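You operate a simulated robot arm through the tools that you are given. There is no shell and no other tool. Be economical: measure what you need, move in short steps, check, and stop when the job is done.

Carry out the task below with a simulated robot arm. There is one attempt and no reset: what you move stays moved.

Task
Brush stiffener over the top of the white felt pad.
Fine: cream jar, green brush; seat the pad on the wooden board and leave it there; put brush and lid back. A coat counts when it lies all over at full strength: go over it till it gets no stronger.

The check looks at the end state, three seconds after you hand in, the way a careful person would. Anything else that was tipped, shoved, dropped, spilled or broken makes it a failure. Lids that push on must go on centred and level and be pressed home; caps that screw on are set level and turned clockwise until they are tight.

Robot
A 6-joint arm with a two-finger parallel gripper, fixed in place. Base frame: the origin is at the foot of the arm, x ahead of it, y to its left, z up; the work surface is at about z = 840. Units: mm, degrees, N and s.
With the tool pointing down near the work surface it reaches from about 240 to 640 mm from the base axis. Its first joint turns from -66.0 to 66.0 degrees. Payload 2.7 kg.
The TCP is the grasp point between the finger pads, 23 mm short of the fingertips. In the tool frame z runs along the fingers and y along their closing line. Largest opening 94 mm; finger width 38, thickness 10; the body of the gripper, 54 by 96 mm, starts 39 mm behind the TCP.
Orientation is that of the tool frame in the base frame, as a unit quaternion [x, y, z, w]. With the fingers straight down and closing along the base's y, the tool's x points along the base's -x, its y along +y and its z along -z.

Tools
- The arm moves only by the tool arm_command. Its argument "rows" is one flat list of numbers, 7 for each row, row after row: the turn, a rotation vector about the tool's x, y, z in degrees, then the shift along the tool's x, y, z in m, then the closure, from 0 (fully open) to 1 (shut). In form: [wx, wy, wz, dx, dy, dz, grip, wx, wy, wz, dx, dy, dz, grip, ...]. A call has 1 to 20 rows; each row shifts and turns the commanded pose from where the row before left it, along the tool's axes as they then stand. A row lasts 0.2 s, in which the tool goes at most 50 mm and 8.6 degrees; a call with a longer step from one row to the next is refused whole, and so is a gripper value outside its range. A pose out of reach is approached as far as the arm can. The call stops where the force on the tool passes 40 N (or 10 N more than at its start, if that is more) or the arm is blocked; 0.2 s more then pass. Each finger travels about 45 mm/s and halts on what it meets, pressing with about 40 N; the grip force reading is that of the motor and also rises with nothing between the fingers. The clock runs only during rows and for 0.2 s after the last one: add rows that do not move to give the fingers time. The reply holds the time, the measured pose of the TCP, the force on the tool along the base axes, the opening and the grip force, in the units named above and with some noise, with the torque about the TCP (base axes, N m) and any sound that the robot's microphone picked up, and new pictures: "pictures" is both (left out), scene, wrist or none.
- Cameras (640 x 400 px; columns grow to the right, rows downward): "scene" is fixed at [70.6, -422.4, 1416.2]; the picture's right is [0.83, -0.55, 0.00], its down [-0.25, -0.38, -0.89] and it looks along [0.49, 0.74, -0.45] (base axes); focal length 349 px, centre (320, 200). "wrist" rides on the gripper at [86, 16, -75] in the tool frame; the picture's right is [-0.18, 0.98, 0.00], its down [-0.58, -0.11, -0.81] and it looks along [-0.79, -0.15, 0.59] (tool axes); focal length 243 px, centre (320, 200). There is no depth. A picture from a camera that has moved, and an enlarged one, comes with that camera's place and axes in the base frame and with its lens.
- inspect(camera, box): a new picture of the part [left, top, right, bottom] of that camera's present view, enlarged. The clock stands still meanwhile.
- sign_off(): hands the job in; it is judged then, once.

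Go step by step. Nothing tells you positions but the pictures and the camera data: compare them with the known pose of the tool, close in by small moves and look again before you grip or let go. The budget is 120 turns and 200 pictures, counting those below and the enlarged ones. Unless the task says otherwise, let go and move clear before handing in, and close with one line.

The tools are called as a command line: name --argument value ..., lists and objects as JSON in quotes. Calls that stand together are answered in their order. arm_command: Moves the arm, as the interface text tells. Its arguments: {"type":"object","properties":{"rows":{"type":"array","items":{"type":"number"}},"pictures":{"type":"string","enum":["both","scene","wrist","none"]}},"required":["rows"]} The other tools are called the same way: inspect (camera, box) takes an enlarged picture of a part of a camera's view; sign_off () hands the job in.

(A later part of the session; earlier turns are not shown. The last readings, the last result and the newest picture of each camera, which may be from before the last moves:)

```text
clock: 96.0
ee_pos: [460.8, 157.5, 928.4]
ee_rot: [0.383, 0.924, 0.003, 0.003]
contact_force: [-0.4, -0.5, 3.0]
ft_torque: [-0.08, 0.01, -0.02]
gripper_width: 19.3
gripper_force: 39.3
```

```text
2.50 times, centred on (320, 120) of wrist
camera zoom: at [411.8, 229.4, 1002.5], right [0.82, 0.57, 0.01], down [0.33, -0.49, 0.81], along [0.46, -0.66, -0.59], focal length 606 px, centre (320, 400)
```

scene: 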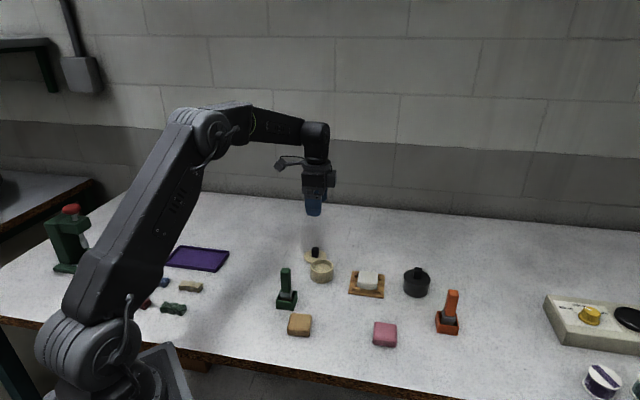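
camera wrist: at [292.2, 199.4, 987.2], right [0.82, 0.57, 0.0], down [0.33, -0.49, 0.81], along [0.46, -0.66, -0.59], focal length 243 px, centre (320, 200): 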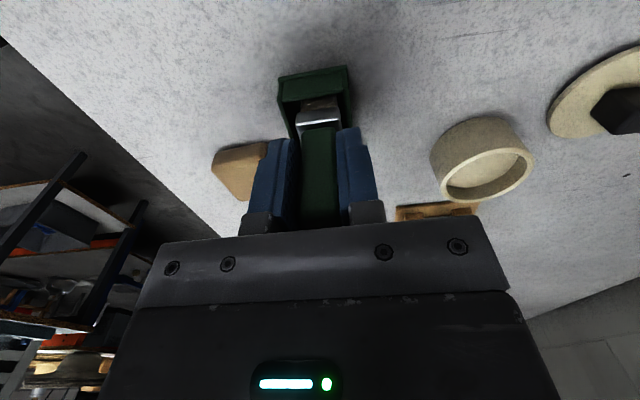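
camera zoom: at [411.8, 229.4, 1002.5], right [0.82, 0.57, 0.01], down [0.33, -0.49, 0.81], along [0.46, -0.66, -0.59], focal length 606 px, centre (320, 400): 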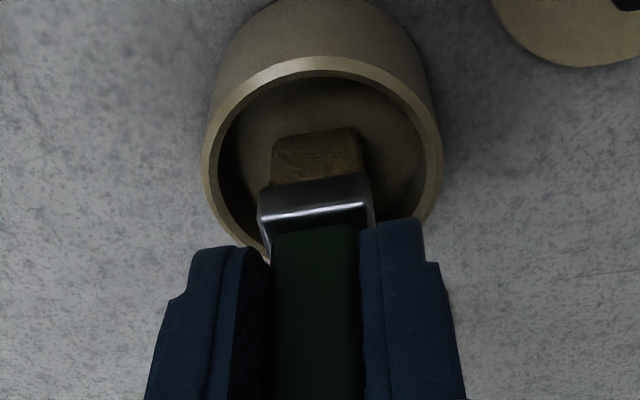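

Contact is light but good, and the coat is changing little now, so it's close to full strength. One more loaded double pass to confirm.

arm_command --rows '[0, 0, 0, 0, 0, 0.0005, 1, 0, 0, 0, 0, 0, -0.02, 1, 0, 0, 0, 0, 0, -0.0205, 1, 0, 0, 0, -0.033, -0.0081, 0, 1, 0, 0, 0, -0.033, -0.0081, 0, 1, 0, 0, 0, -0.033, -0.0081, 0, 1, 0, 0, 0, 0, 0, 0.02, 1, 0, 0, 0, 0, 0, 0.012, 1, 0, 0, 0, 0, 0, 0.0042, 1, 0, 0, 0, -0.01, 0, 0, 1, 0, 0, 0, -0.01, 0, 0, 1, 0, 0, 0, -0.01, 0, 0, 1, 0, 0, 0, 0, 0.01, 0, 1, 0, 0, 0, 0.01, 0, 0, 1, 0, 0, 0, 0.01, 0, 0, 1, 0, 0, 0, 0.01, 0, 0, 1, 0, 0, 0, 0, 0.01, 0, 1]' --pictures "none"

arm_command --rows '[0, 0, 0, -0.01, 0, 0, 1, 0, 0, 0, -0.01, 0, 0, 1, 0, 0, 0, -0.01, 0, 0, 1, 0, 0, 0, 0, 0.01, 0, 1, 0, 0, 0, 0.01, 0, 0, 1, 0, 0, 0, 0.01, 0, 0, 1, 0, 0, 0, 0.01, 0, 0, 1, 0, 0, 0, 0, -0.01, 0, 1, 0, 0, 0, 0, -0.01, 0, 1, 0, 0, 0, 0, -0.01, 0, 1, 0, 0, 0, -0.01, 0, 0, 1, 0, 0, 0, 0, 0.01, 0, 1, 0, 0, 0, 0, 0.01, 0, 1, 0, 0, 0, 0, 0.01, 0, 1, 0, 0, 0, -0.01, 0, 0, 1, 0, 0, 0, 0, -0.01, 0, 1, 0, 0, 0, 0, -0.01, 0, 1, 0, 0, 0, 0, -0.01, 0, 1, 0, 0, 0, -0.01, 0, 0, 1]' --pictures "none"

arm_command --rows '[0, 0, 0, 0, 0.01, 0, 1, 0, 0, 0, 0, 0.01, 0, 1, 0, 0, 0, 0, 0.01, 0, 1, 0, 0, 0, 0, 0, 0, 1]' --pictures "none"

```text
clock: 99.6
ee_pos: [528.0, 83.9, 931.9]
ee_rot: [0.382, 0.924, 0.002, 0.003]
contact_force: [-4.3, -4.3, 12.1]
ft_torque: [-0.37, 0.25, -0.06]
gripper_width: 19.3
gripper_force: 39.7
```

```text
clock: 103.6
ee_pos: [534.5, 48.7, 932.1]
ee_rot: [0.381, 0.925, 0.003, 0.002]
contact_force: [-3.0, 3.5, 10.5]
ft_torque: [0.23, 0.27, -0.01]
gripper_width: 19.3
gripper_force: 40.2
```

```text
clock: 104.6
ee_pos: [557.2, 70.3, 932.5]
ee_rot: [0.382, 0.924, 0.002, 0.004]
contact_force: [-0.9, -2.7, 9.2]
ft_torque: [-0.24, 0.13, 0.01]
gripper_width: 19.2
gripper_force: 39.7
```

arm_command --rows '[0, 0, 0, 0, 0, -0.017, 1, 0, 0, 0, 0, 0, -0.02, 1, 0, 0, 0, 0.043, -0.0018, 0, 1, 0, 0, 0, 0.043, -0.0018, 0, 1, 0, 0, 0, 0.043, -0.0018, 0, 1, 0, 0, 0, 0, 0, 0.018, 1, 0, 0, 0, 0, 0, 0.014, 1, 0, 0, 0, 0, 0, 0.004, 1, 0, 0, 0, 0, 0, 0.003, 1, 0, 0, 0, 0, 0, 0.002, 1, 0, 0, 0, 0, 0, 0, 1]' --pictures "none"

inspect --camera "scene" --box '[357, 266, 389, 286]'

```text
clock: 107.0
ee_pos: [462.7, 157.4, 927.1]
ee_rot: [0.382, 0.924, 0.003, 0.002]
contact_force: [-0.8, 0.2, 3.5]
ft_torque: [-0.04, 0.12, -0.04]
gripper_width: 19.2
gripper_force: 39.9
```

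```text
16.00 times, centred on (373, 276) of scene
camera zoom: at [70.5, -422.4, 1416.2], right [0.83, -0.55, 0.0], down [-0.25, -0.38, -0.89], along [0.49, 0.74, -0.45], focal length 5586 px, centre (-528, -1016)
```

zoom: 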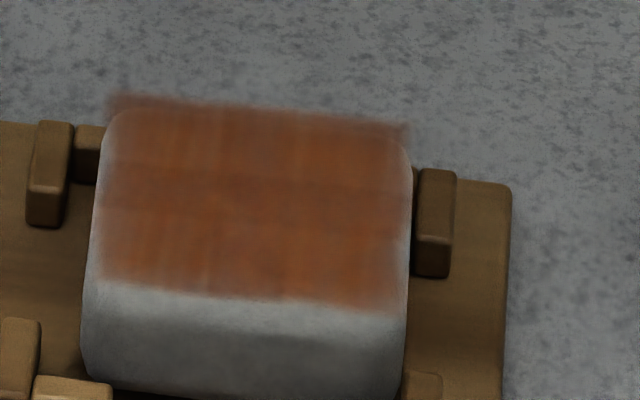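

Little change since the last load, so it's nearly saturated. One more load with perimeter emphasis and raster, then compare.

arm_command --rows '[0, 0, 0, 0, 0, 0.0006, 1, 0, 0, 0, 0, 0, -0.02, 1, 0, 0, 0, 0, 0, -0.0205, 1, 0, 0, 0, -0.033, -0.0083, 0, 1, 0, 0, 0, -0.033, -0.0083, 0, 1, 0, 0, 0, -0.033, -0.0083, 0, 1, 0, 0, 0, 0, 0, 0.02, 1, 0, 0, 0, 0, 0, 0.012, 1, 0, 0, 0, 0, 0, 0.0043, 1, 0, 0, 0, -0.01, 0, 0, 1, 0, 0, 0, -0.01, 0, 0, 1, 0, 0, 0, -0.01, 0, 0, 1, 0, 0, 0, 0, 0.01, 0, 1, 0, 0, 0, 0, 0.01, 0, 1, 0, 0, 0, 0, 0.01, 0, 1, 0, 0, 0, 0.01, 0, 0, 1, 0, 0, 0, 0.01, 0, 0, 1, 0, 0, 0, 0.01, 0, 0, 1]' --pictures "none"

arm_command --rows '[0, 0, 0, 0, -0.01, 0, 1, 0, 0, 0, 0, -0.01, 0, 1, 0, 0, 0, 0, -0.01, 0, 1, 0, 0, 0, -0.01, 0, 0, 1, 0, 0, 0, 0, 0.01, 0, 1, 0, 0, 0, 0, 0.01, 0, 1, 0, 0, 0, 0, 0.01, 0, 1, 0, 0, 0, -0.01, 0, 0, 1, 0, 0, 0, 0, -0.01, 0, 1, 0, 0, 0, 0, -0.01, 0, 1, 0, 0, 0, 0, -0.01, 0, 1, 0, 0, 0, -0.01, 0, 0, 1, 0, 0, 0, 0, 0.01, 0, 1, 0, 0, 0, 0, 0.01, 0, 1, 0, 0, 0, 0, 0.01, 0, 1, 0, 0, 0, 0.01, 0, 0, 1, 0, 0, 0, 0.01, 0, 0, 1, 0, 0, 0, 0.01, 0, 0, 1, 0, 0, 0, 0, 0, 0, 1]' --pictures "none"

arm_command --rows '[0, 0, 0, 0, 0, -0.017, 1, 0, 0, 0, 0, 0, -0.02, 1, 0, 0, 0, 0.04, 0, 0, 1, 0, 0, 0, 0.025, 0, 0, 1, 0, 0, 0, 0, 0, 0, 1]' --pictures "none"

inspect --camera "scene" --box '[357, 266, 389, 286]'

inspect --camera "wrist" --box '[220, 40, 420, 220]'

```text
clock: 110.8
ee_pos: [535.0, 91.2, 933.0]
ee_rot: [0.382, 0.924, 0.003, 0.004]
contact_force: [3.8, -3.8, 12.3]
ft_torque: [-0.31, -0.26, 0.02]
gripper_width: 19.3
gripper_force: 40.2
```

```text
clock: 114.8
ee_pos: [535.4, 91.0, 932.7]
ee_rot: [0.382, 0.924, 0.002, 0.002]
contact_force: [1.9, -2.2, 11.6]
ft_torque: [-0.32, -0.19, 0.06]
gripper_width: 19.2
gripper_force: 40.2
```

```text
clock: 116.0
ee_pos: [488.2, 137.7, 967.4]
ee_rot: [0.382, 0.924, 0.001, 0.003]
contact_force: [0.5, 0.1, -0.2]
ft_torque: [-0.03, -0.01, 0.02]
gripper_width: 19.3
gripper_force: 39.6
```

```text
16.00 times, centred on (373, 276) of scene
camera zoom: at [70.6, -422.4, 1416.2], right [0.83, -0.55, 0.0], down [-0.25, -0.38, -0.89], along [0.49, 0.74, -0.45], focal length 5586 px, centre (-528, -1016)
```

zoom: 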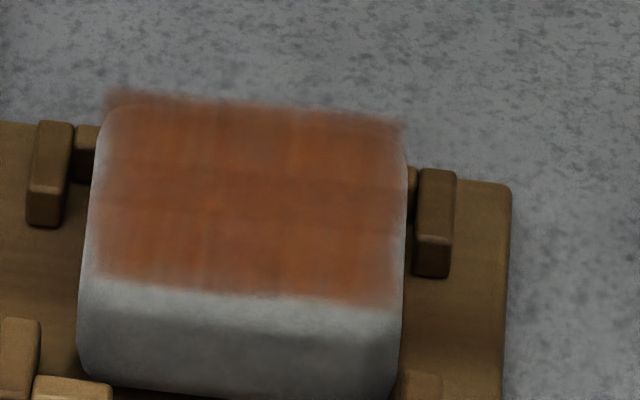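

```text
2.22 times, centred on (320, 130) of wrist
camera zoom: at [438.1, 209.7, 1042.2], right [0.82, 0.57, 0.01], down [0.33, -0.49, 0.81], along [0.46, -0.66, -0.59], focal length 539 px, centre (320, 356)
```

zoom: 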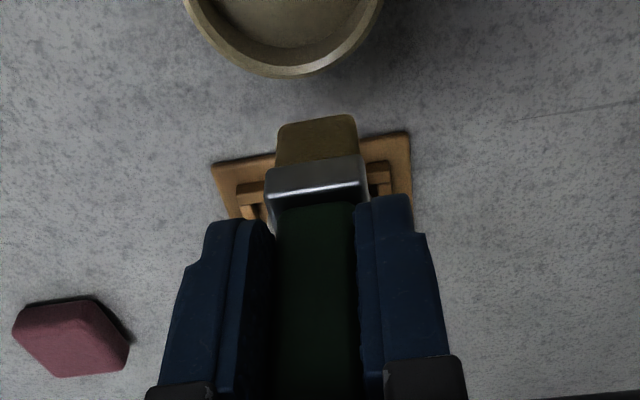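

No further change, so the coat is at full strength and the pad stays level in its pocket. Now I'll carry the brush back over its stand.

arm_command --rows '[0, 0, 0, 0, 0, -0.025, 1, 0, 0, 0, 0.0235, -0.0277, 0, 1, 0, 0, 0, 0.0235, -0.0277, 0, 1, 0, 0, 0, 0.0235, -0.0277, 0, 1, 0, 0, 0, 0.0235, -0.0277, 0, 1, 0, 0, 0, 0, 0, 0, 1, 0, 0, 0, 0, 0, 0, 1]' --pictures "none"

inspect --camera "wrist" --box '[240, 40, 400, 160]'

inspect --camera "scene" --box '[255, 235, 335, 315]'

```text
clock: 117.6
ee_pos: [343.7, 123.7, 992.7]
ee_rot: [0.382, 0.924, 0.002, 0.003]
contact_force: [0.2, 0.4, -0.2]
ft_torque: [-0.02, 0.04, 0.0]
gripper_width: 19.6
gripper_force: 39.6
```

```text
3.33 times, centred on (320, 100) of wrist
camera zoom: at [293.8, 197.4, 1066.5], right [0.82, 0.57, 0.01], down [0.33, -0.49, 0.81], along [0.46, -0.66, -0.59], focal length 809 px, centre (320, 533)
```

zoom: 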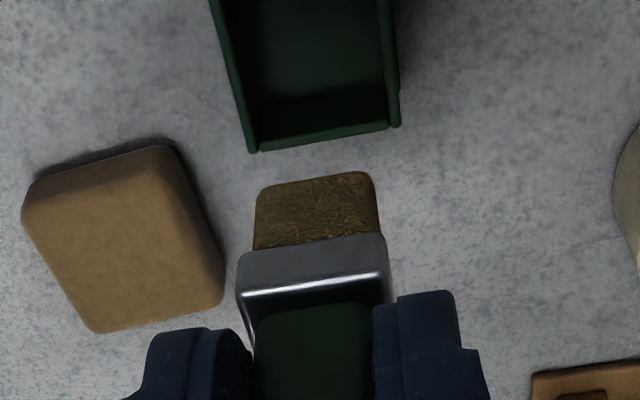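

```text
5.00 times, centred on (295, 275) of scene
camera zoom: at [70.6, -422.4, 1416.2], right [0.83, -0.55, 0.0], down [-0.25, -0.38, -0.89], along [0.49, 0.74, -0.45], focal length 1746 px, centre (445, -175)
```

zoom: 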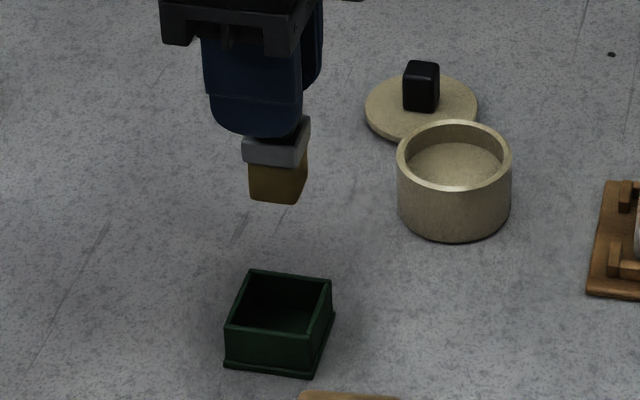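

Compared with the lift-out picture, the gripper is about 2 mm off in both tool axes. I'll correct, go part way down and compare again.

arm_command --rows '[0, 0, 0, 0.0022, -0.0022, 0, 1, 0, 0, 0, 0, 0, 0, 1]' --pictures "none"

inspect --camera "wrist" --box '[240, 40, 400, 160]'

arm_command --rows '[0, 0, 0, 0, 0, 0.02, 1, 0, 0, 0, 0, 0, 0.02, 1, 0, 0, 0, 0, 0, 0, 1]' --pictures "none"

inspect --camera "wrist" --box '[240, 40, 400, 160]'

inspect --camera "scene" --box '[265, 255, 315, 315]'

```text
clock: 118.2
ee_pos: [340.9, 124.9, 992.0]
ee_rot: [0.382, 0.924, 0.002, 0.002]
contact_force: [-0.4, -1.1, -0.5]
ft_torque: [-0.01, -0.01, 0.04]
gripper_width: 19.0
gripper_force: 39.9
```

```text
3.33 times, centred on (320, 100) of wrist
camera zoom: at [290.7, 197.3, 1066.3], right [0.82, 0.57, 0.01], down [0.33, -0.49, 0.81], along [0.46, -0.66, -0.59], focal length 809 px, centre (320, 533)
```

zoom: 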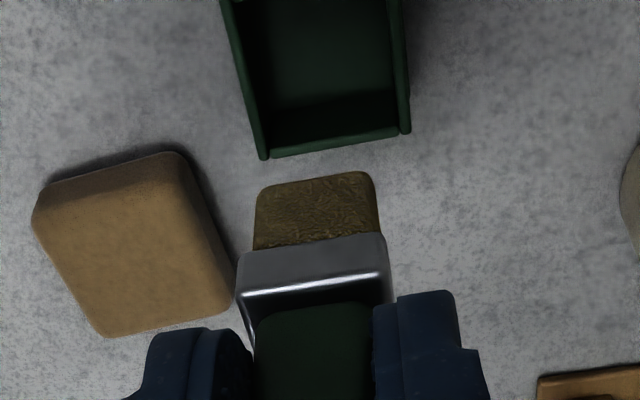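

```text
clock: 119.0
ee_pos: [342.5, 124.5, 952.2]
ee_rot: [0.381, 0.924, 0.002, 0.003]
contact_force: [-0.5, -0.1, -0.4]
ft_torque: [-0.03, -0.02, 0.03]
gripper_width: 19.1
gripper_force: 39.5
```

```text
3.33 times, centred on (320, 100) of wrist
camera zoom: at [291.7, 197.1, 1026.3], right [0.82, 0.57, 0.01], down [0.33, -0.49, 0.81], along [0.46, -0.66, -0.59], focal length 809 px, centre (320, 533)
```

zoom: 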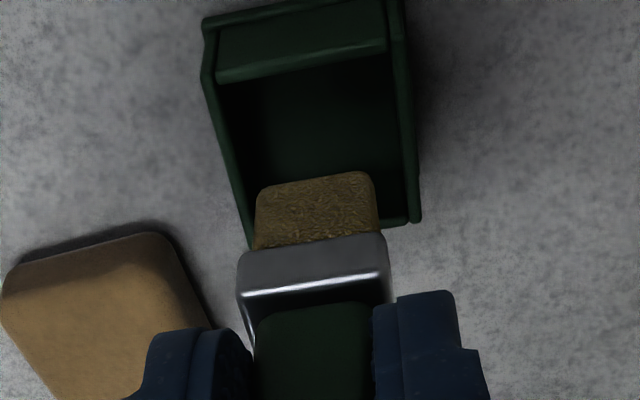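

```text
6.67 times, centred on (290, 285) of scene
camera zoom: at [70.6, -422.4, 1416.2], right [0.83, -0.55, 0.0], down [-0.25, -0.38, -0.89], along [0.49, 0.74, -0.45], focal length 2327 px, centre (520, -367)
```

zoom: 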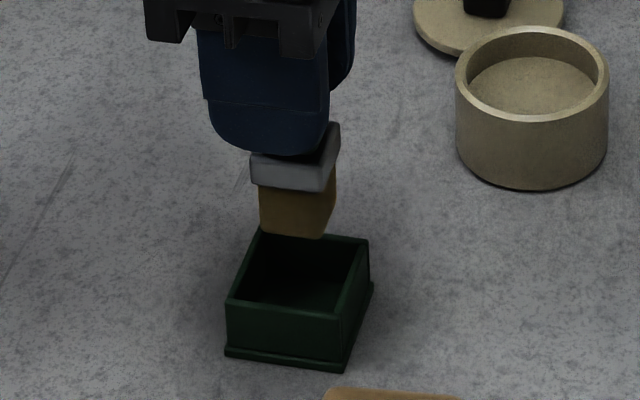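

It now matches the original. I'll lower into the stand.

arm_command --rows '[0, 0, 0, 0, 0, 0.018, 1, 0, 0, 0, 0, 0, 0.014, 1, 0, 0, 0, 0, 0, 0.004, 1, 0, 0, 0, 0, 0, 0.002, 1, 0, 0, 0, 0, 0, 0.001, 1, 0, 0, 0, 0, 0, 0, 1]' --pictures "none"

inspect --camera "wrist" --box '[220, 20, 420, 160]'

inspect --camera "scene" --box '[265, 255, 315, 315]'

```text
clock: 120.4
ee_pos: [341.7, 123.2, 913.5]
ee_rot: [0.381, 0.925, 0.002, 0.003]
contact_force: [-0.8, 0.1, -1.1]
ft_torque: [-0.02, 0.01, 0.01]
gripper_width: 19.6
gripper_force: 39.3
```

```text
2.86 times, centred on (320, 90) of wrist
camera zoom: at [292.0, 196.8, 987.7], right [0.82, 0.57, 0.01], down [0.33, -0.49, 0.81], along [0.46, -0.66, -0.59], focal length 693 px, centre (320, 514)
```

zoom: 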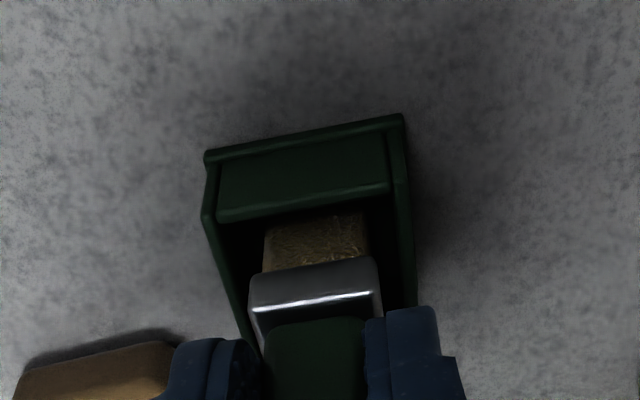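

```text
6.67 times, centred on (290, 285) of scene
camera zoom: at [70.6, -422.4, 1416.2], right [0.83, -0.55, 0.0], down [-0.25, -0.38, -0.89], along [0.49, 0.74, -0.45], focal length 2327 px, centre (520, -367)
```

zoom: 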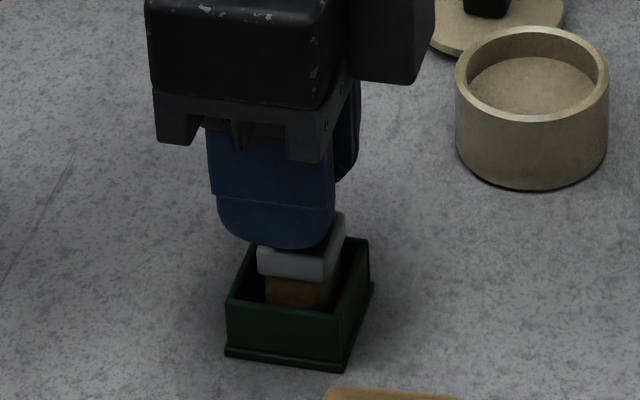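

It's inside the stand. I'll ease down to the floor contact.

arm_command --rows '[0, 0, 0, 0.001, 0, 0.0015, 1, 0, 0, 0, 0, 0, 0.001, 1, 0, 0, 0, 0, 0, 0.001, 1, 0, 0, 0, 0, 0, 0, 1]' --pictures "none"

```text
clock: 121.4
ee_pos: [340.8, 125.3, 911.3]
ee_rot: [0.383, 0.924, 0.002, 0.002]
contact_force: [-0.3, 0.7, 0.4]
ft_torque: [-0.02, 0.0, 0.0]
gripper_width: 19.3
gripper_force: 39.6
```

arm_command --rows '[0, 0, 0, 0, 0, 0.001, 1, 0, 0, 0, 0, 0, 0.001, 1, 0, 0, 0, 0, 0, 0, 1]' --pictures "none"

```text
clock: 122.2
ee_pos: [340.2, 125.2, 910.3]
ee_rot: [0.382, 0.924, 0.003, 0.004]
contact_force: [-10.0, -3.7, 34.2]
ft_torque: [-0.39, 0.55, -0.05]
gripper_width: 19.2
gripper_force: 40.1
```

Floor contact. I'll back off about 1.5 mm, release gently and rise.

arm_command --rows '[0, 0, 0, 0, 0, -0.0013, 1, 0, 0, 0, 0, 0, 0, 1, 0, 0, 0, 0, 0, 0, 0.75, 0, 0, 0, 0, 0, 0, 0.65, 0, 0, 0, 0, 0, 0, 0.5, 0, 0, 0, 0, 0, 0, 0.3, 0, 0, 0, 0, 0, 0, 0.2, 0, 0, 0, 0, 0, 0, 0.2]' --pictures "none"

arm_command --rows '[0, 0, 0, 0, 0, -0.02, 0.2, 0, 0, 0, 0, 0, -0.04, 0.2, 0, 0, 0, 0, 0, -0.04, 0.2, 0, 0, 0, 0, 0, 0, 0.2]' --pictures "both"

inspect --camera "scene" --box '[255, 255, 325, 315]'

```text
clock: 124.0
ee_pos: [341.2, 126.9, 908.8]
ee_rot: [0.382, 0.924, 0.001, 0.003]
contact_force: [1.0, 0.1, 0.3]
ft_torque: [0.0, -0.03, 0.03]
gripper_width: 75.3
gripper_force: 0.1
```

```text
clock: 125.0
ee_pos: [342.0, 125.6, 1009.4]
ee_rot: [0.383, 0.924, 0.002, 0.003]
contact_force: [0.3, -0.6, -0.1]
ft_torque: [-0.02, -0.01, 0.02]
gripper_width: 75.0
gripper_force: 0.1
camera wrist: at [290.7, 198.7, 1083.6], right [0.82, 0.57, 0.01], down [0.33, -0.49, 0.81], along [0.46, -0.66, -0.59], focal length 243 px, centre (320, 200)
```

scene: 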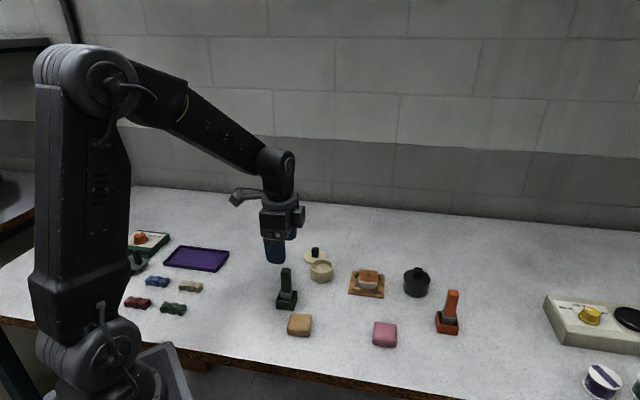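
wrist: 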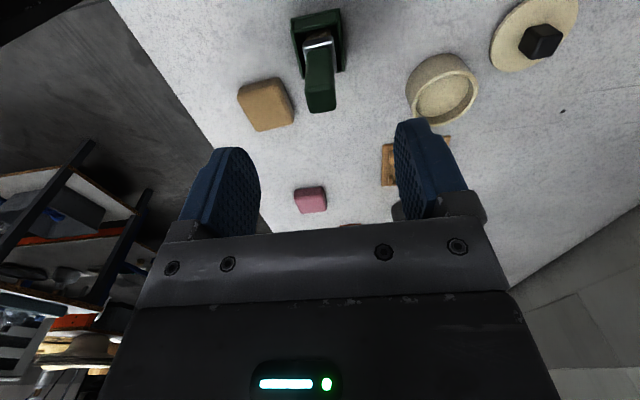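

```text
6.67 times, centred on (290, 285) of scene
camera zoom: at [70.6, -422.4, 1416.2], right [0.83, -0.55, 0.0], down [-0.25, -0.38, -0.89], along [0.49, 0.74, -0.45], focal length 2327 px, centre (520, -367)
```

zoom: 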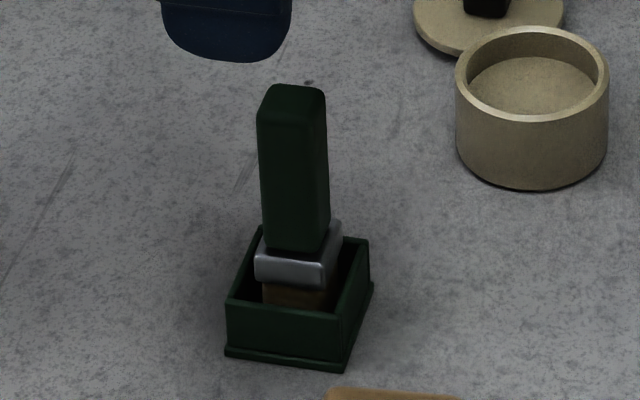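

The brush stands upright in its holder. Next is the lid: I'll move above it at about (501,241) and descend part way.

arm_command --rows '[0, 0, 0, -0.0062, 0.0388, 0, 0.3, 0, 0, 0, -0.0062, 0.0388, 0, 0.4, 0, 0, 0, -0.0062, 0.0388, 0, 0.5, 0, 0, 0, -0.0062, 0.0388, 0, 0.5, 0, 0, 0, -0.0062, 0.0388, 0, 0.5, 0, 0, 0, 0, 0, 0.04, 0.5, 0, 0, 0, 0, 0, 0.04, 0.5, 0, 0, 0, 0, 0, 0.02, 0.5, 0, 0, 0, 0, 0, 0, 0.5]' --pictures "none"

inspect --camera "wrist" --box '[220, 80, 420, 240]'

inspect --camera "scene" --box '[357, 266, 389, 286]'

```text
clock: 127.0
ee_pos: [501.2, 241.6, 912.5]
ee_rot: [0.382, 0.924, 0.002, 0.003]
contact_force: [0.0, -0.9, 0.2]
ft_torque: [0.0, -0.03, -0.02]
gripper_width: 46.7
gripper_force: 0.1
```

```text
2.50 times, centred on (320, 160) of wrist
camera zoom: at [450.5, 313.4, 985.6], right [0.82, 0.57, 0.01], down [0.33, -0.49, 0.81], along [0.46, -0.66, -0.59], focal length 606 px, centre (320, 300)
```

zoom: 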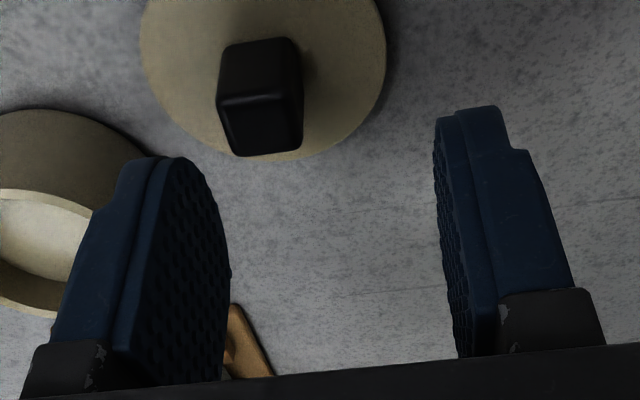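

```text
16.00 times, centred on (373, 276) of scene
camera zoom: at [70.6, -422.4, 1416.2], right [0.83, -0.55, 0.0], down [-0.25, -0.38, -0.89], along [0.49, 0.74, -0.45], focal length 5586 px, centre (-528, -1016)
```

zoom: 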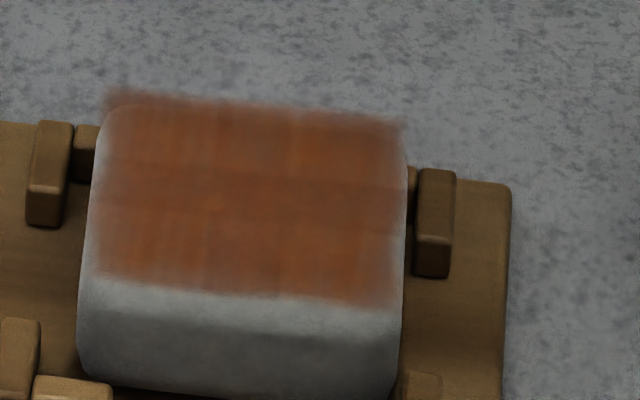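

Before closing the jar, I'll take a close wrist view of the coat to be sure it's even.

arm_command --rows '[0, 0, 0, 0, 0, -0.04, 0.3, 0, 0, 0, 0, 0, -0.02, 0, 0, 0, 0, -0.0247, -0.0327, 0, 0, 0, 0, 0, -0.0247, -0.0327, 0, 0, 0, 0, 0, -0.0247, -0.0327, 0, 0, 0, 0, 0, 0, 0, 0, 0]' --pictures "none"

inspect --camera "wrist" --box '[270, 90, 370, 180]'

```text
clock: 128.4
ee_pos: [482.7, 118.8, 970.7]
ee_rot: [0.382, 0.924, 0.001, 0.003]
contact_force: [0.3, 1.3, 0.6]
ft_torque: [-0.02, -0.05, 0.0]
gripper_width: 93.9
gripper_force: 0.0
```

```text
4.44 times, centred on (320, 135) of wrist
camera zoom: at [432.3, 190.9, 1044.9], right [0.82, 0.57, 0.01], down [0.33, -0.49, 0.81], along [0.46, -0.66, -0.59], focal length 1078 px, centre (320, 489)
```

zoom: 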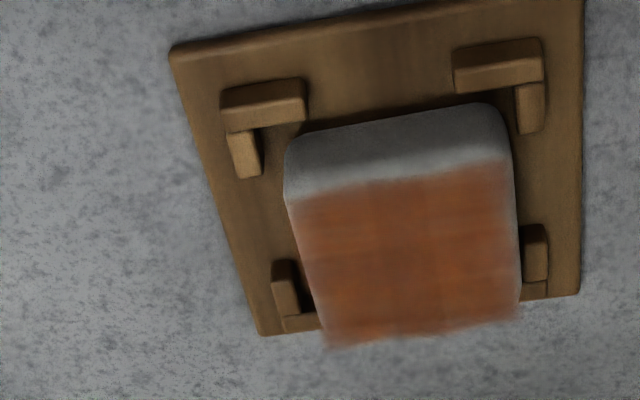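

The middle is deep orange but the margins, especially near-left, look slightly paler. I'll take the brush again and give a few more loads with emphasis on the edges.

arm_command --rows '[0, 0, 0, 0, 0, -0.04, 0, 0, 0, 0, 0.026, -0.0236, 0, 0, 0, 0, 0, 0.026, -0.0236, 0, 0, 0, 0, 0, 0.026, -0.0236, 0, 0, 0, 0, 0, 0.026, -0.0236, 0, 0, 0, 0, 0, 0, 0, 0.025, 0, 0, 0, 0, 0, 0, 0.02, 0, 0, 0, 0, 0, 0, 0, 0]' --pictures "none"

inspect --camera "wrist" --box '[160, 40, 480, 240]'

```text
clock: 130.2
ee_pos: [342.2, 127.5, 964.1]
ee_rot: [0.382, 0.924, 0.002, 0.003]
contact_force: [0.2, -0.4, -0.6]
ft_torque: [0.04, 0.0, -0.01]
gripper_width: 93.8
gripper_force: 0.1
```

```text
2.00 times, centred on (320, 140) of wrist
camera zoom: at [292.8, 198.7, 1038.7], right [0.82, 0.57, 0.01], down [0.33, -0.49, 0.81], along [0.46, -0.66, -0.59], focal length 485 px, centre (320, 320)
```

zoom: 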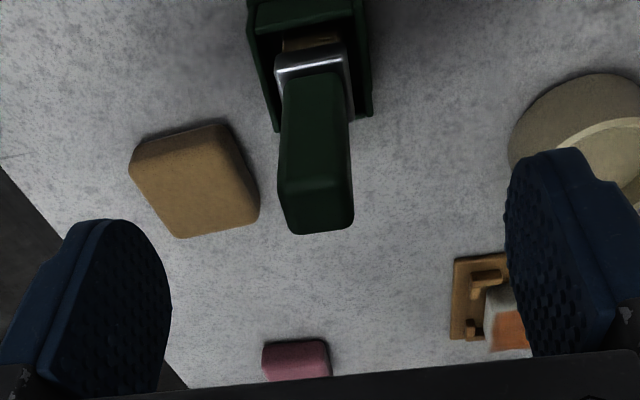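

arm_command --rows '[0, 0, 0, 0.002, 0, 0.02, 0, 0, 0, 0, 0, 0, 0.02, 0.2, 0, 0, 0, 0, 0, 0.0125, 0.4, 0, 0, 0, 0, 0, 0, 0.6, 0, 0, 0, 0, 0, 0, 0.7, 0, 0, 0, 0, 0, 0, 0.8, 0, 0, 0, 0, 0, 0, 1, 0, 0, 0, 0, 0, 0, 1]' --pictures "none"

arm_command --rows '[0, 0, 0, 0, 0, -0.015, 1, 0, 0, 0, 0, 0, -0.025, 1, 0, 0, 0, 0, 0, -0.04, 1, 0, 0, 0, 0, 0, 0, 1]' --pictures "none"

inspect --camera "wrist" --box '[240, 40, 400, 160]'

```text
clock: 132.0
ee_pos: [341.2, 127.9, 911.3]
ee_rot: [0.382, 0.924, 0.002, 0.002]
contact_force: [-0.3, 0.1, -0.4]
ft_torque: [-0.03, 0.02, 0.02]
gripper_width: 19.2
gripper_force: 40.1
```

```text
clock: 133.0
ee_pos: [340.4, 128.2, 992.5]
ee_rot: [0.382, 0.924, 0.002, 0.002]
contact_force: [0.1, -0.2, 0.4]
ft_torque: [0.0, 0.01, -0.02]
gripper_width: 19.1
gripper_force: 40.1
```

```text
3.33 times, centred on (320, 100) of wrist
camera zoom: at [290.6, 199.8, 1066.6], right [0.82, 0.57, 0.01], down [0.33, -0.49, 0.81], along [0.46, -0.66, -0.59], focal length 809 px, centre (320, 533)
```

zoom: 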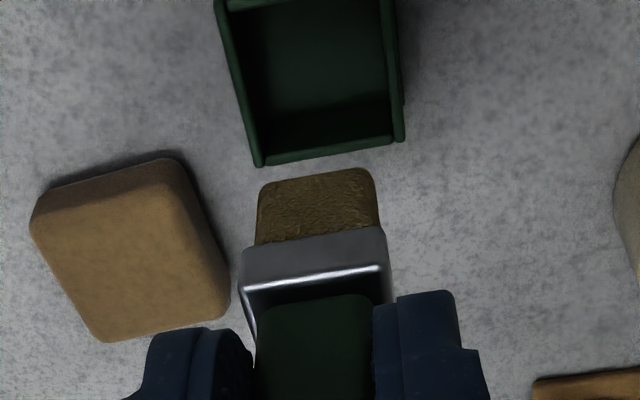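

arm_command --rows '[0, 0, 0, -0.0217, 0.0357, 0, 1, 0, 0, 0, -0.0217, 0.0357, 0, 1, 0, 0, 0, -0.0217, 0.0357, 0, 1, 0, 0, 0, 0, 0, 0.025, 1, 0, 0, 0, 0, 0, 0.02, 1, 0, 0, 0, 0, 0, 0.012, 1, 0, 0, 0, 0, 0, 0.003, 1, 0, 0, 0, 0, 0, 0.002, 1, 0, 0, 0, 0, 0, 0.001, 1, 0, 0, 0, 0, 0, 0, 1, 0, 0, 0, 0, 0, 0, 1]' --pictures "none"

```text
clock: 135.4
ee_pos: [463.3, 156.9, 929.6]
ee_rot: [0.382, 0.924, 0.003, 0.003]
contact_force: [-0.5, 0.0, 4.8]
ft_torque: [-0.06, 0.0, -0.01]
gripper_width: 19.3
gripper_force: 39.7
```

Loaded. Now a slow perimeter trace.

arm_command --rows '[0, 0, 0, 0, 0, 0.0004, 1, 0, 0, 0, 0, 0, -0.02, 1, 0, 0, 0, 0, 0, -0.0205, 1, 0, 0, 0, -0.0322, -0.0087, 0, 1, 0, 0, 0, -0.0322, -0.0087, 0, 1, 0, 0, 0, -0.0322, -0.0087, 0, 1, 0, 0, 0, 0, 0, 0.02, 1, 0, 0, 0, 0, 0, 0.012, 1, 0, 0, 0, 0, 0, 0.0047, 1, 0, 0, 0, -0.0053, 0, 0, 1, 0, 0, 0, -0.0053, 0, 0, 1, 0, 0, 0, -0.0053, 0, 0, 1, 0, 0, 0, -0.0053, 0, 0, 1, 0, 0, 0, -0.0053, 0, 0, 1, 0, 0, 0, -0.0053, 0, 0, 1]' --pictures "none"

arm_command --rows '[0, 0, 0, 0, 0.0053, 0, 1, 0, 0, 0, 0, 0.0053, 0, 1, 0, 0, 0, 0, 0.0053, 0, 1, 0, 0, 0, 0, 0.0053, 0, 1, 0, 0, 0, 0, 0.0053, 0, 1, 0, 0, 0, 0, 0.0053, 0, 1, 0, 0, 0, 0.0053, 0, 0, 1, 0, 0, 0, 0.0053, 0, 0, 1, 0, 0, 0, 0.0053, 0, 0, 1, 0, 0, 0, 0.0053, 0, 0, 1, 0, 0, 0, 0.0053, 0, 0, 1, 0, 0, 0, 0.0053, 0, 0, 1, 0, 0, 0, 0, -0.0053, 0, 1, 0, 0, 0, 0, -0.0053, 0, 1, 0, 0, 0, 0, -0.0053, 0, 1, 0, 0, 0, 0, -0.0053, 0, 1, 0, 0, 0, 0, -0.0053, 0, 1, 0, 0, 0, 0, -0.0053, 0, 1]' --pictures "none"

arm_command --rows '[0, 0, 0, 0, 0, -0.017, 1, 0, 0, 0, 0, 0, -0.02, 1, 0, 0, 0, 0.033, 0.0097, 0, 1, 0, 0, 0, 0.033, 0.0097, 0, 1, 0, 0, 0, 0.031, 0.0075, 0, 1, 0, 0, 0, 0, 0, 0, 1]' --pictures "none"

inspect --camera "scene" --box '[357, 266, 389, 286]'

```text
clock: 138.6
ee_pos: [535.4, 48.2, 934.4]
ee_rot: [0.38, 0.925, 0.003, 0.004]
contact_force: [-6.5, 7.6, 21.2]
ft_torque: [0.53, 0.42, 0.02]
gripper_width: 19.3
gripper_force: 40.4
```

```text
clock: 142.4
ee_pos: [512.0, 69.8, 934.6]
ee_rot: [0.382, 0.924, 0.003, 0.004]
contact_force: [3.0, 4.6, 13.8]
ft_torque: [0.29, -0.34, 0.07]
gripper_width: 19.1
gripper_force: 39.8
```

```text
clock: 143.8
ee_pos: [463.0, 158.4, 970.3]
ee_rot: [0.382, 0.924, 0.001, 0.002]
contact_force: [-0.4, 0.2, -0.8]
ft_torque: [-0.03, 0.0, -0.02]
gripper_width: 19.4
gripper_force: 39.5
```

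```text
16.00 times, centred on (373, 276) of scene
camera zoom: at [70.6, -422.4, 1416.2], right [0.83, -0.55, 0.0], down [-0.25, -0.38, -0.89], along [0.49, 0.74, -0.45], focal length 5586 px, centre (-528, -1016)
```

zoom: 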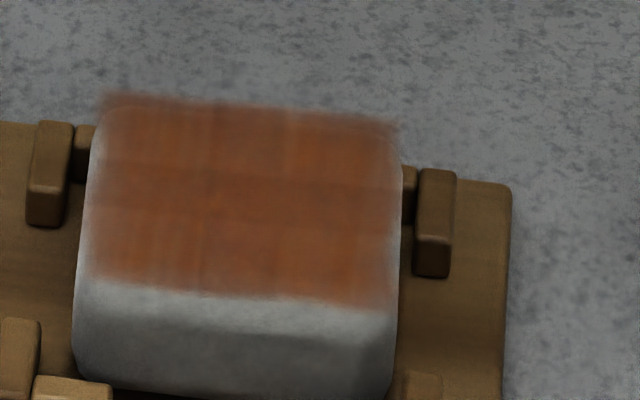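

The perimeter load made no visible difference, so the coat is at full strength and the pattern is fixed. I'm returning the brush to its stand.

arm_command --rows '[0, 0, 0, 0, 0, -0.022, 1, 0, 0, 0, 0.0216, -0.0359, 0, 1, 0, 0, 0, 0.0216, -0.0359, 0, 1, 0, 0, 0, 0.0216, -0.0359, 0, 1, 0, 0, 0, 0, 0, 0, 1, 0, 0, 0, 0, 0, 0, 1]' --pictures "none"

inspect --camera "wrist" --box '[240, 40, 400, 160]'

```text
clock: 145.2
ee_pos: [340.3, 127.9, 991.0]
ee_rot: [0.382, 0.924, 0.001, 0.003]
contact_force: [0.7, 0.1, -0.5]
ft_torque: [0.01, -0.03, 0.02]
gripper_width: 19.3
gripper_force: 40.0
```

```text
3.33 times, centred on (320, 100) of wrist
camera zoom: at [290.2, 200.3, 1065.4], right [0.82, 0.57, 0.01], down [0.33, -0.49, 0.81], along [0.46, -0.66, -0.59], focal length 809 px, centre (320, 533)
```

zoom: 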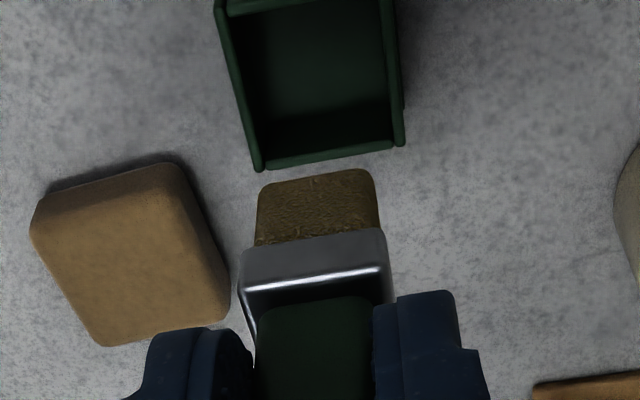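

It lines up with the lift-out view within about 1 mm. Lowering.

arm_command --rows '[0, 0, 0, -0.0008, 0, 0.025, 1, 0, 0, 0, 0, 0, 0.025, 1, 0, 0, 0, 0, 0, 0.02, 1, 0, 0, 0, 0, 0, 0.006, 1, 0, 0, 0, 0, 0, 0.002, 1, 0, 0, 0, 0, 0, 0.001, 1, 0, 0, 0, 0, 0, 0, 1]' --pictures "none"

```text
clock: 146.8
ee_pos: [341.7, 127.4, 911.3]
ee_rot: [0.382, 0.924, 0.002, 0.003]
contact_force: [-0.4, -0.1, -0.3]
ft_torque: [-0.01, 0.0, 0.03]
gripper_width: 19.2
gripper_force: 39.3
```

arm_command --rows '[0, 0, 0, 0, 0, 0.0008, 1, 0, 0, 0, 0, 0, 0.0006, 1, 0, 0, 0, 0, 0, 0, 1]' --pictures "none"

```text
clock: 147.6
ee_pos: [341.9, 126.4, 911.6]
ee_rot: [0.382, 0.924, 0.002, 0.004]
contact_force: [-3.7, -1.9, 16.6]
ft_torque: [-0.23, 0.25, -0.02]
gripper_width: 19.5
gripper_force: 39.9
```

Floor contact at 17 N. I'll ease off, release, rise and go on to the lid.

arm_command --rows '[0, 0, 0, 0, 0, -0.0005, 1, 0, 0, 0, 0, 0, 0, 0.75, 0, 0, 0, 0, 0, 0, 0.65, 0, 0, 0, 0, 0, 0, 0.5, 0, 0, 0, 0, 0, 0, 0.3, 0, 0, 0, 0, 0, 0, 0.2, 0, 0, 0, 0, 0, 0, 0.2, 0, 0, 0, 0, 0, -0.02, 0.2, 0, 0, 0, 0, 0, -0.04, 0.2, 0, 0, 0, 0, 0, -0.04, 0.2, 0, 0, 0, 0, 0, 0, 0.2]' --pictures "none"

inspect --camera "scene" --box '[255, 255, 325, 315]'

arm_command --rows '[0, 0, 0, -0.0062, 0.0388, 0, 0.3, 0, 0, 0, -0.0062, 0.0388, 0, 0.4, 0, 0, 0, -0.0062, 0.0388, 0, 0.5, 0, 0, 0, -0.0062, 0.0388, 0, 0.5, 0, 0, 0, -0.0062, 0.0382, 0, 0.5, 0, 0, 0, 0, 0, 0.04, 0.5, 0, 0, 0, 0, 0, 0.04, 0.5, 0, 0, 0, 0, 0, 0.02, 0.5, 0, 0, 0, 0, 0, 0, 0.5]' --pictures "none"

inspect --camera "wrist" --box '[220, 80, 420, 240]'

```text
clock: 150.0
ee_pos: [340.5, 126.8, 1013.2]
ee_rot: [0.381, 0.924, 0.002, 0.003]
contact_force: [0.0, 0.5, 0.0]
ft_torque: [0.0, -0.02, 0.02]
gripper_width: 75.4
gripper_force: 0.1
```

```text
6.67 times, centred on (290, 285) of scene
camera zoom: at [70.6, -422.4, 1416.2], right [0.83, -0.55, 0.0], down [-0.25, -0.38, -0.89], along [0.49, 0.74, -0.45], focal length 2327 px, centre (520, -367)
```

zoom: 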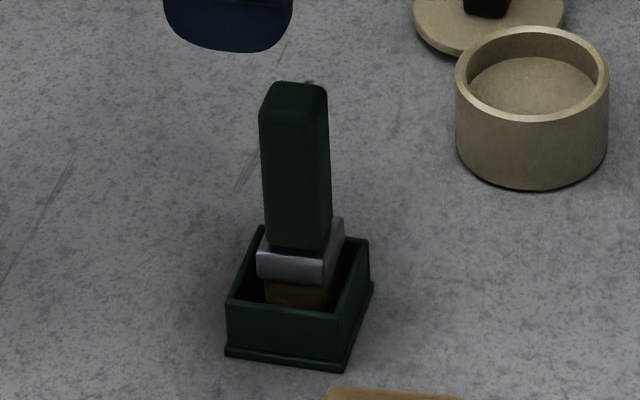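

```text
clock: 152.0
ee_pos: [499.7, 242.0, 912.4]
ee_rot: [0.382, 0.924, 0.004, 0.003]
contact_force: [0.4, -0.2, 0.8]
ft_torque: [0.02, -0.02, 0.02]
gripper_width: 46.9
gripper_force: 0.1
```

```text
2.50 times, centred on (320, 160) of wrist
camera zoom: at [450.5, 315.0, 986.6], right [0.82, 0.57, 0.01], down [0.33, -0.49, 0.81], along [0.46, -0.66, -0.59], focal length 606 px, centre (320, 300)
```

zoom: 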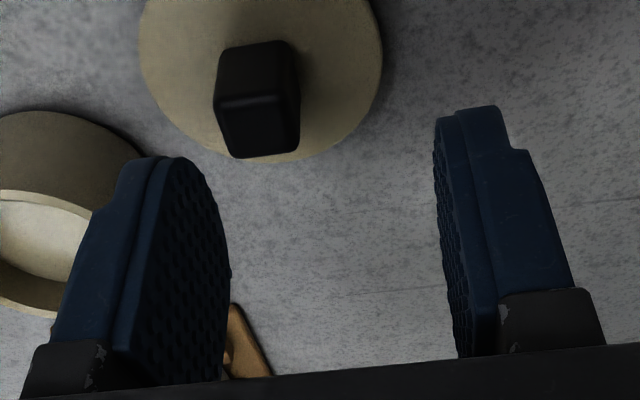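

The brush is back. The lid's knob sits about 13 mm to the −closing side; it must have been dragged on release because the fingertips were rubbing the lid. I'll shift over, look again, and grip slightly higher on the knob this time.

arm_command --rows '[0, 0, 0, 0, -0.013, 0, 0.5, 0, 0, 0, 0, 0, 0.01, 0.5, 0, 0, 0, 0, 0, 0, 0.5]' --pictures "none"

inspect --camera "wrist" --box '[220, 80, 420, 240]'

inspect --camera "scene" --box '[285, 230, 345, 290]'

```text
clock: 152.8
ee_pos: [492.2, 231.6, 901.8]
ee_rot: [0.382, 0.924, 0.002, 0.002]
contact_force: [0.2, 0.1, 1.1]
ft_torque: [-0.01, -0.01, 0.01]
gripper_width: 47.0
gripper_force: 0.1
```

```text
2.50 times, centred on (320, 160) of wrist
camera zoom: at [441.4, 305.4, 976.6], right [0.82, 0.57, 0.01], down [0.33, -0.49, 0.81], along [0.46, -0.66, -0.59], focal length 606 px, centre (320, 300)
```

zoom: 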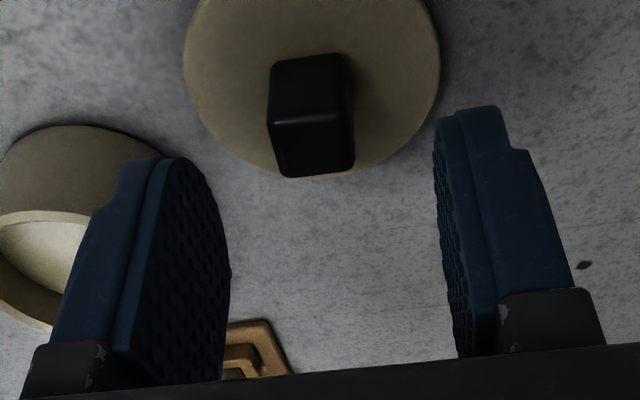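

```text
6.67 times, centred on (315, 260) of scene
camera zoom: at [70.6, -422.4, 1416.2], right [0.83, -0.55, 0.0], down [-0.25, -0.38, -0.89], along [0.49, 0.74, -0.45], focal length 2327 px, centre (353, -200)
```

zoom: 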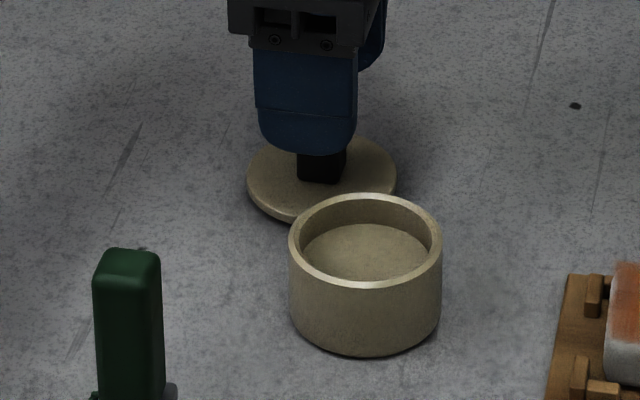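

The knob is now centred. I'll go down to z≈873.5, about 3 mm higher than before, and grip.

arm_command --rows '[0, 0, 0, 0, -0.0015, 0.015, 0.5, 0, 0, 0, 0, 0, 0.0135, 0.5, 0, 0, 0, 0, 0, 0, 0.6, 0, 0, 0, 0, 0, 0, 0.7, 0, 0, 0, 0, 0, 0, 0.8, 0, 0, 0, 0, 0, 0, 1, 0, 0, 0, 0, 0, 0, 1]' --pictures "none"

arm_command --rows '[0, 0, 0, 0, 0, -0.02, 1, 0, 0, 0, 0, 0, -0.03, 1, 0, 0, 0, 0, 0, -0.03, 1, 0, 0, 0, 0, 0, 0, 1]' --pictures "none"

inspect --camera "wrist" --box '[220, 60, 420, 220]'

inspect --camera "scene" --box '[285, 210, 345, 290]'

```text
clock: 154.4
ee_pos: [491.0, 230.7, 875.9]
ee_rot: [0.382, 0.924, 0.002, 0.003]
contact_force: [-0.3, 0.1, -0.4]
ft_torque: [-0.02, 0.02, 0.0]
gripper_width: 16.8
gripper_force: 40.2
```

```text
clock: 155.4
ee_pos: [489.1, 230.0, 954.6]
ee_rot: [0.381, 0.924, 0.002, 0.004]
contact_force: [0.7, -0.2, 0.0]
ft_torque: [0.01, -0.02, 0.03]
gripper_width: 16.9
gripper_force: 40.1
```

```text
2.50 times, centred on (320, 140) of wrist
camera zoom: at [439.0, 303.9, 1028.7], right [0.82, 0.57, 0.01], down [0.33, -0.49, 0.81], along [0.46, -0.66, -0.59], focal length 606 px, centre (320, 350)
```

zoom: 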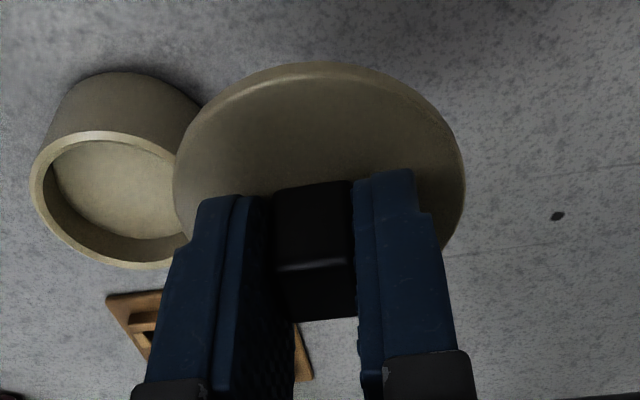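

```text
5.00 times, centred on (315, 250) of scene
camera zoom: at [70.6, -422.4, 1416.2], right [0.83, -0.55, 0.0], down [-0.25, -0.38, -0.89], along [0.49, 0.74, -0.45], focal length 1746 px, centre (345, -50)
```

zoom: 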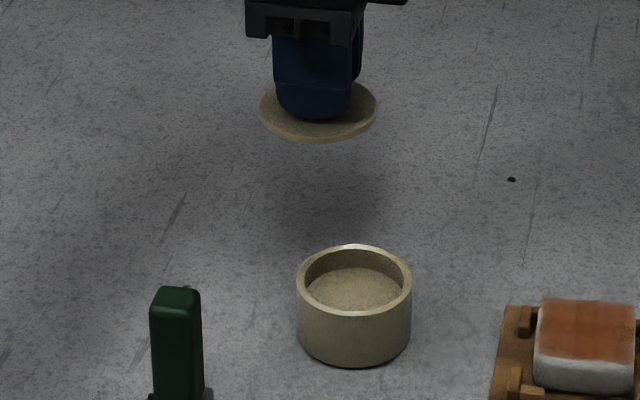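

The lid is held level. I'll carry it over the jar and stop slightly above the rim.

arm_command --rows '[0, 0, 0, -0.016, -0.035, 0, 1, 0, 0, 0, -0.016, -0.035, 0, 1, 0, 0, 0, 0, 0, 0.02, 1, 0, 0, 0, 0, 0, 0.015, 1, 0, 0, 0, 0, 0, 0, 1]' --pictures "none"

inspect --camera "wrist" --box '[220, 20, 420, 180]'

inspect --camera "scene" --box '[295, 250, 345, 290]'

```text
clock: 156.6
ee_pos: [463.3, 160.9, 916.6]
ee_rot: [0.382, 0.924, 0.001, 0.002]
contact_force: [0.1, -0.6, 0.2]
ft_torque: [-0.02, -0.05, -0.01]
gripper_width: 17.0
gripper_force: 39.9
```

```text
2.50 times, centred on (320, 100) of wrist
camera zoom: at [413.2, 231.8, 992.2], right [0.82, 0.57, 0.01], down [0.33, -0.49, 0.81], along [0.46, -0.66, -0.59], focal length 606 px, centre (320, 450)
```

zoom: 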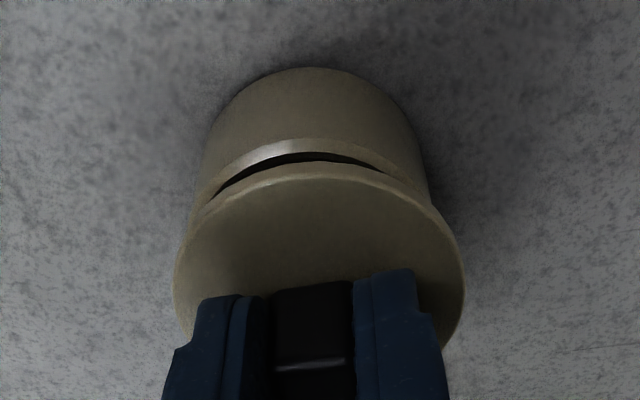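

```text
10.00 times, centred on (320, 270) of scene
camera zoom: at [70.6, -422.4, 1416.2], right [0.83, -0.55, 0.0], down [-0.25, -0.38, -0.89], along [0.49, 0.74, -0.45], focal length 3491 px, centre (320, -500)
```

zoom: 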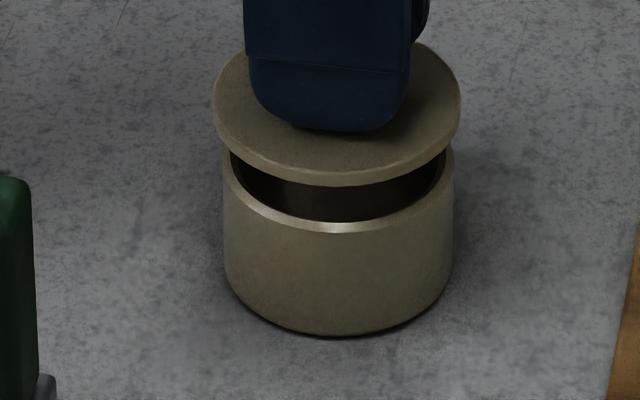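

arm_command --rows '[0, 0, 0, 0, 0, 0, 1]' --pictures "none"

arm_command --rows '[0, 0, 0, 0, 0, 0, 1]' --pictures "none"

arm_command --rows '[0, 0, 0, 0, 0, 0, 1]' --pictures "none"

inspect --camera "wrist" --box '[260, 30, 380, 130]'

```text
clock: 157.0
ee_pos: [463.4, 159.3, 917.3]
ee_rot: [0.382, 0.924, 0.001, 0.003]
contact_force: [-0.6, -0.5, -0.3]
ft_torque: [0.01, 0.0, -0.01]
gripper_width: 16.8
gripper_force: 40.4
```

```text
clock: 157.4
ee_pos: [461.8, 159.4, 917.6]
ee_rot: [0.382, 0.924, 0.001, 0.002]
contact_force: [0.1, 0.6, -1.1]
ft_torque: [-0.03, -0.01, -0.02]
gripper_width: 17.2
gripper_force: 40.2
```

```text
clock: 157.8
ee_pos: [463.3, 160.6, 918.1]
ee_rot: [0.381, 0.924, 0.002, 0.003]
contact_force: [0.2, -0.6, -0.5]
ft_torque: [0.01, 0.0, 0.02]
gripper_width: 17.1
gripper_force: 40.3
```

```text
4.00 times, centred on (320, 80) of wrist
camera zoom: at [413.2, 231.9, 992.5], right [0.82, 0.57, 0.01], down [0.33, -0.49, 0.81], along [0.46, -0.66, -0.59], focal length 970 px, centre (320, 680)
```

zoom: 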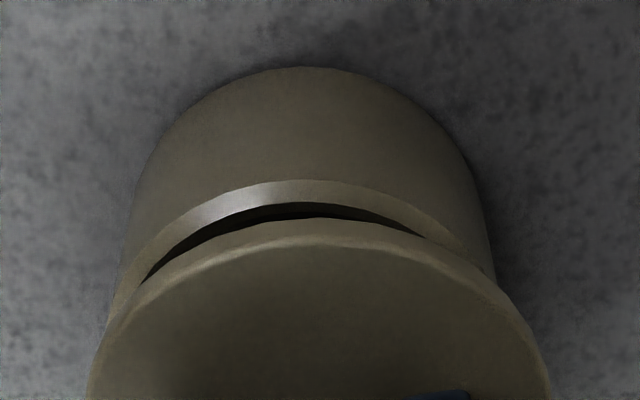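

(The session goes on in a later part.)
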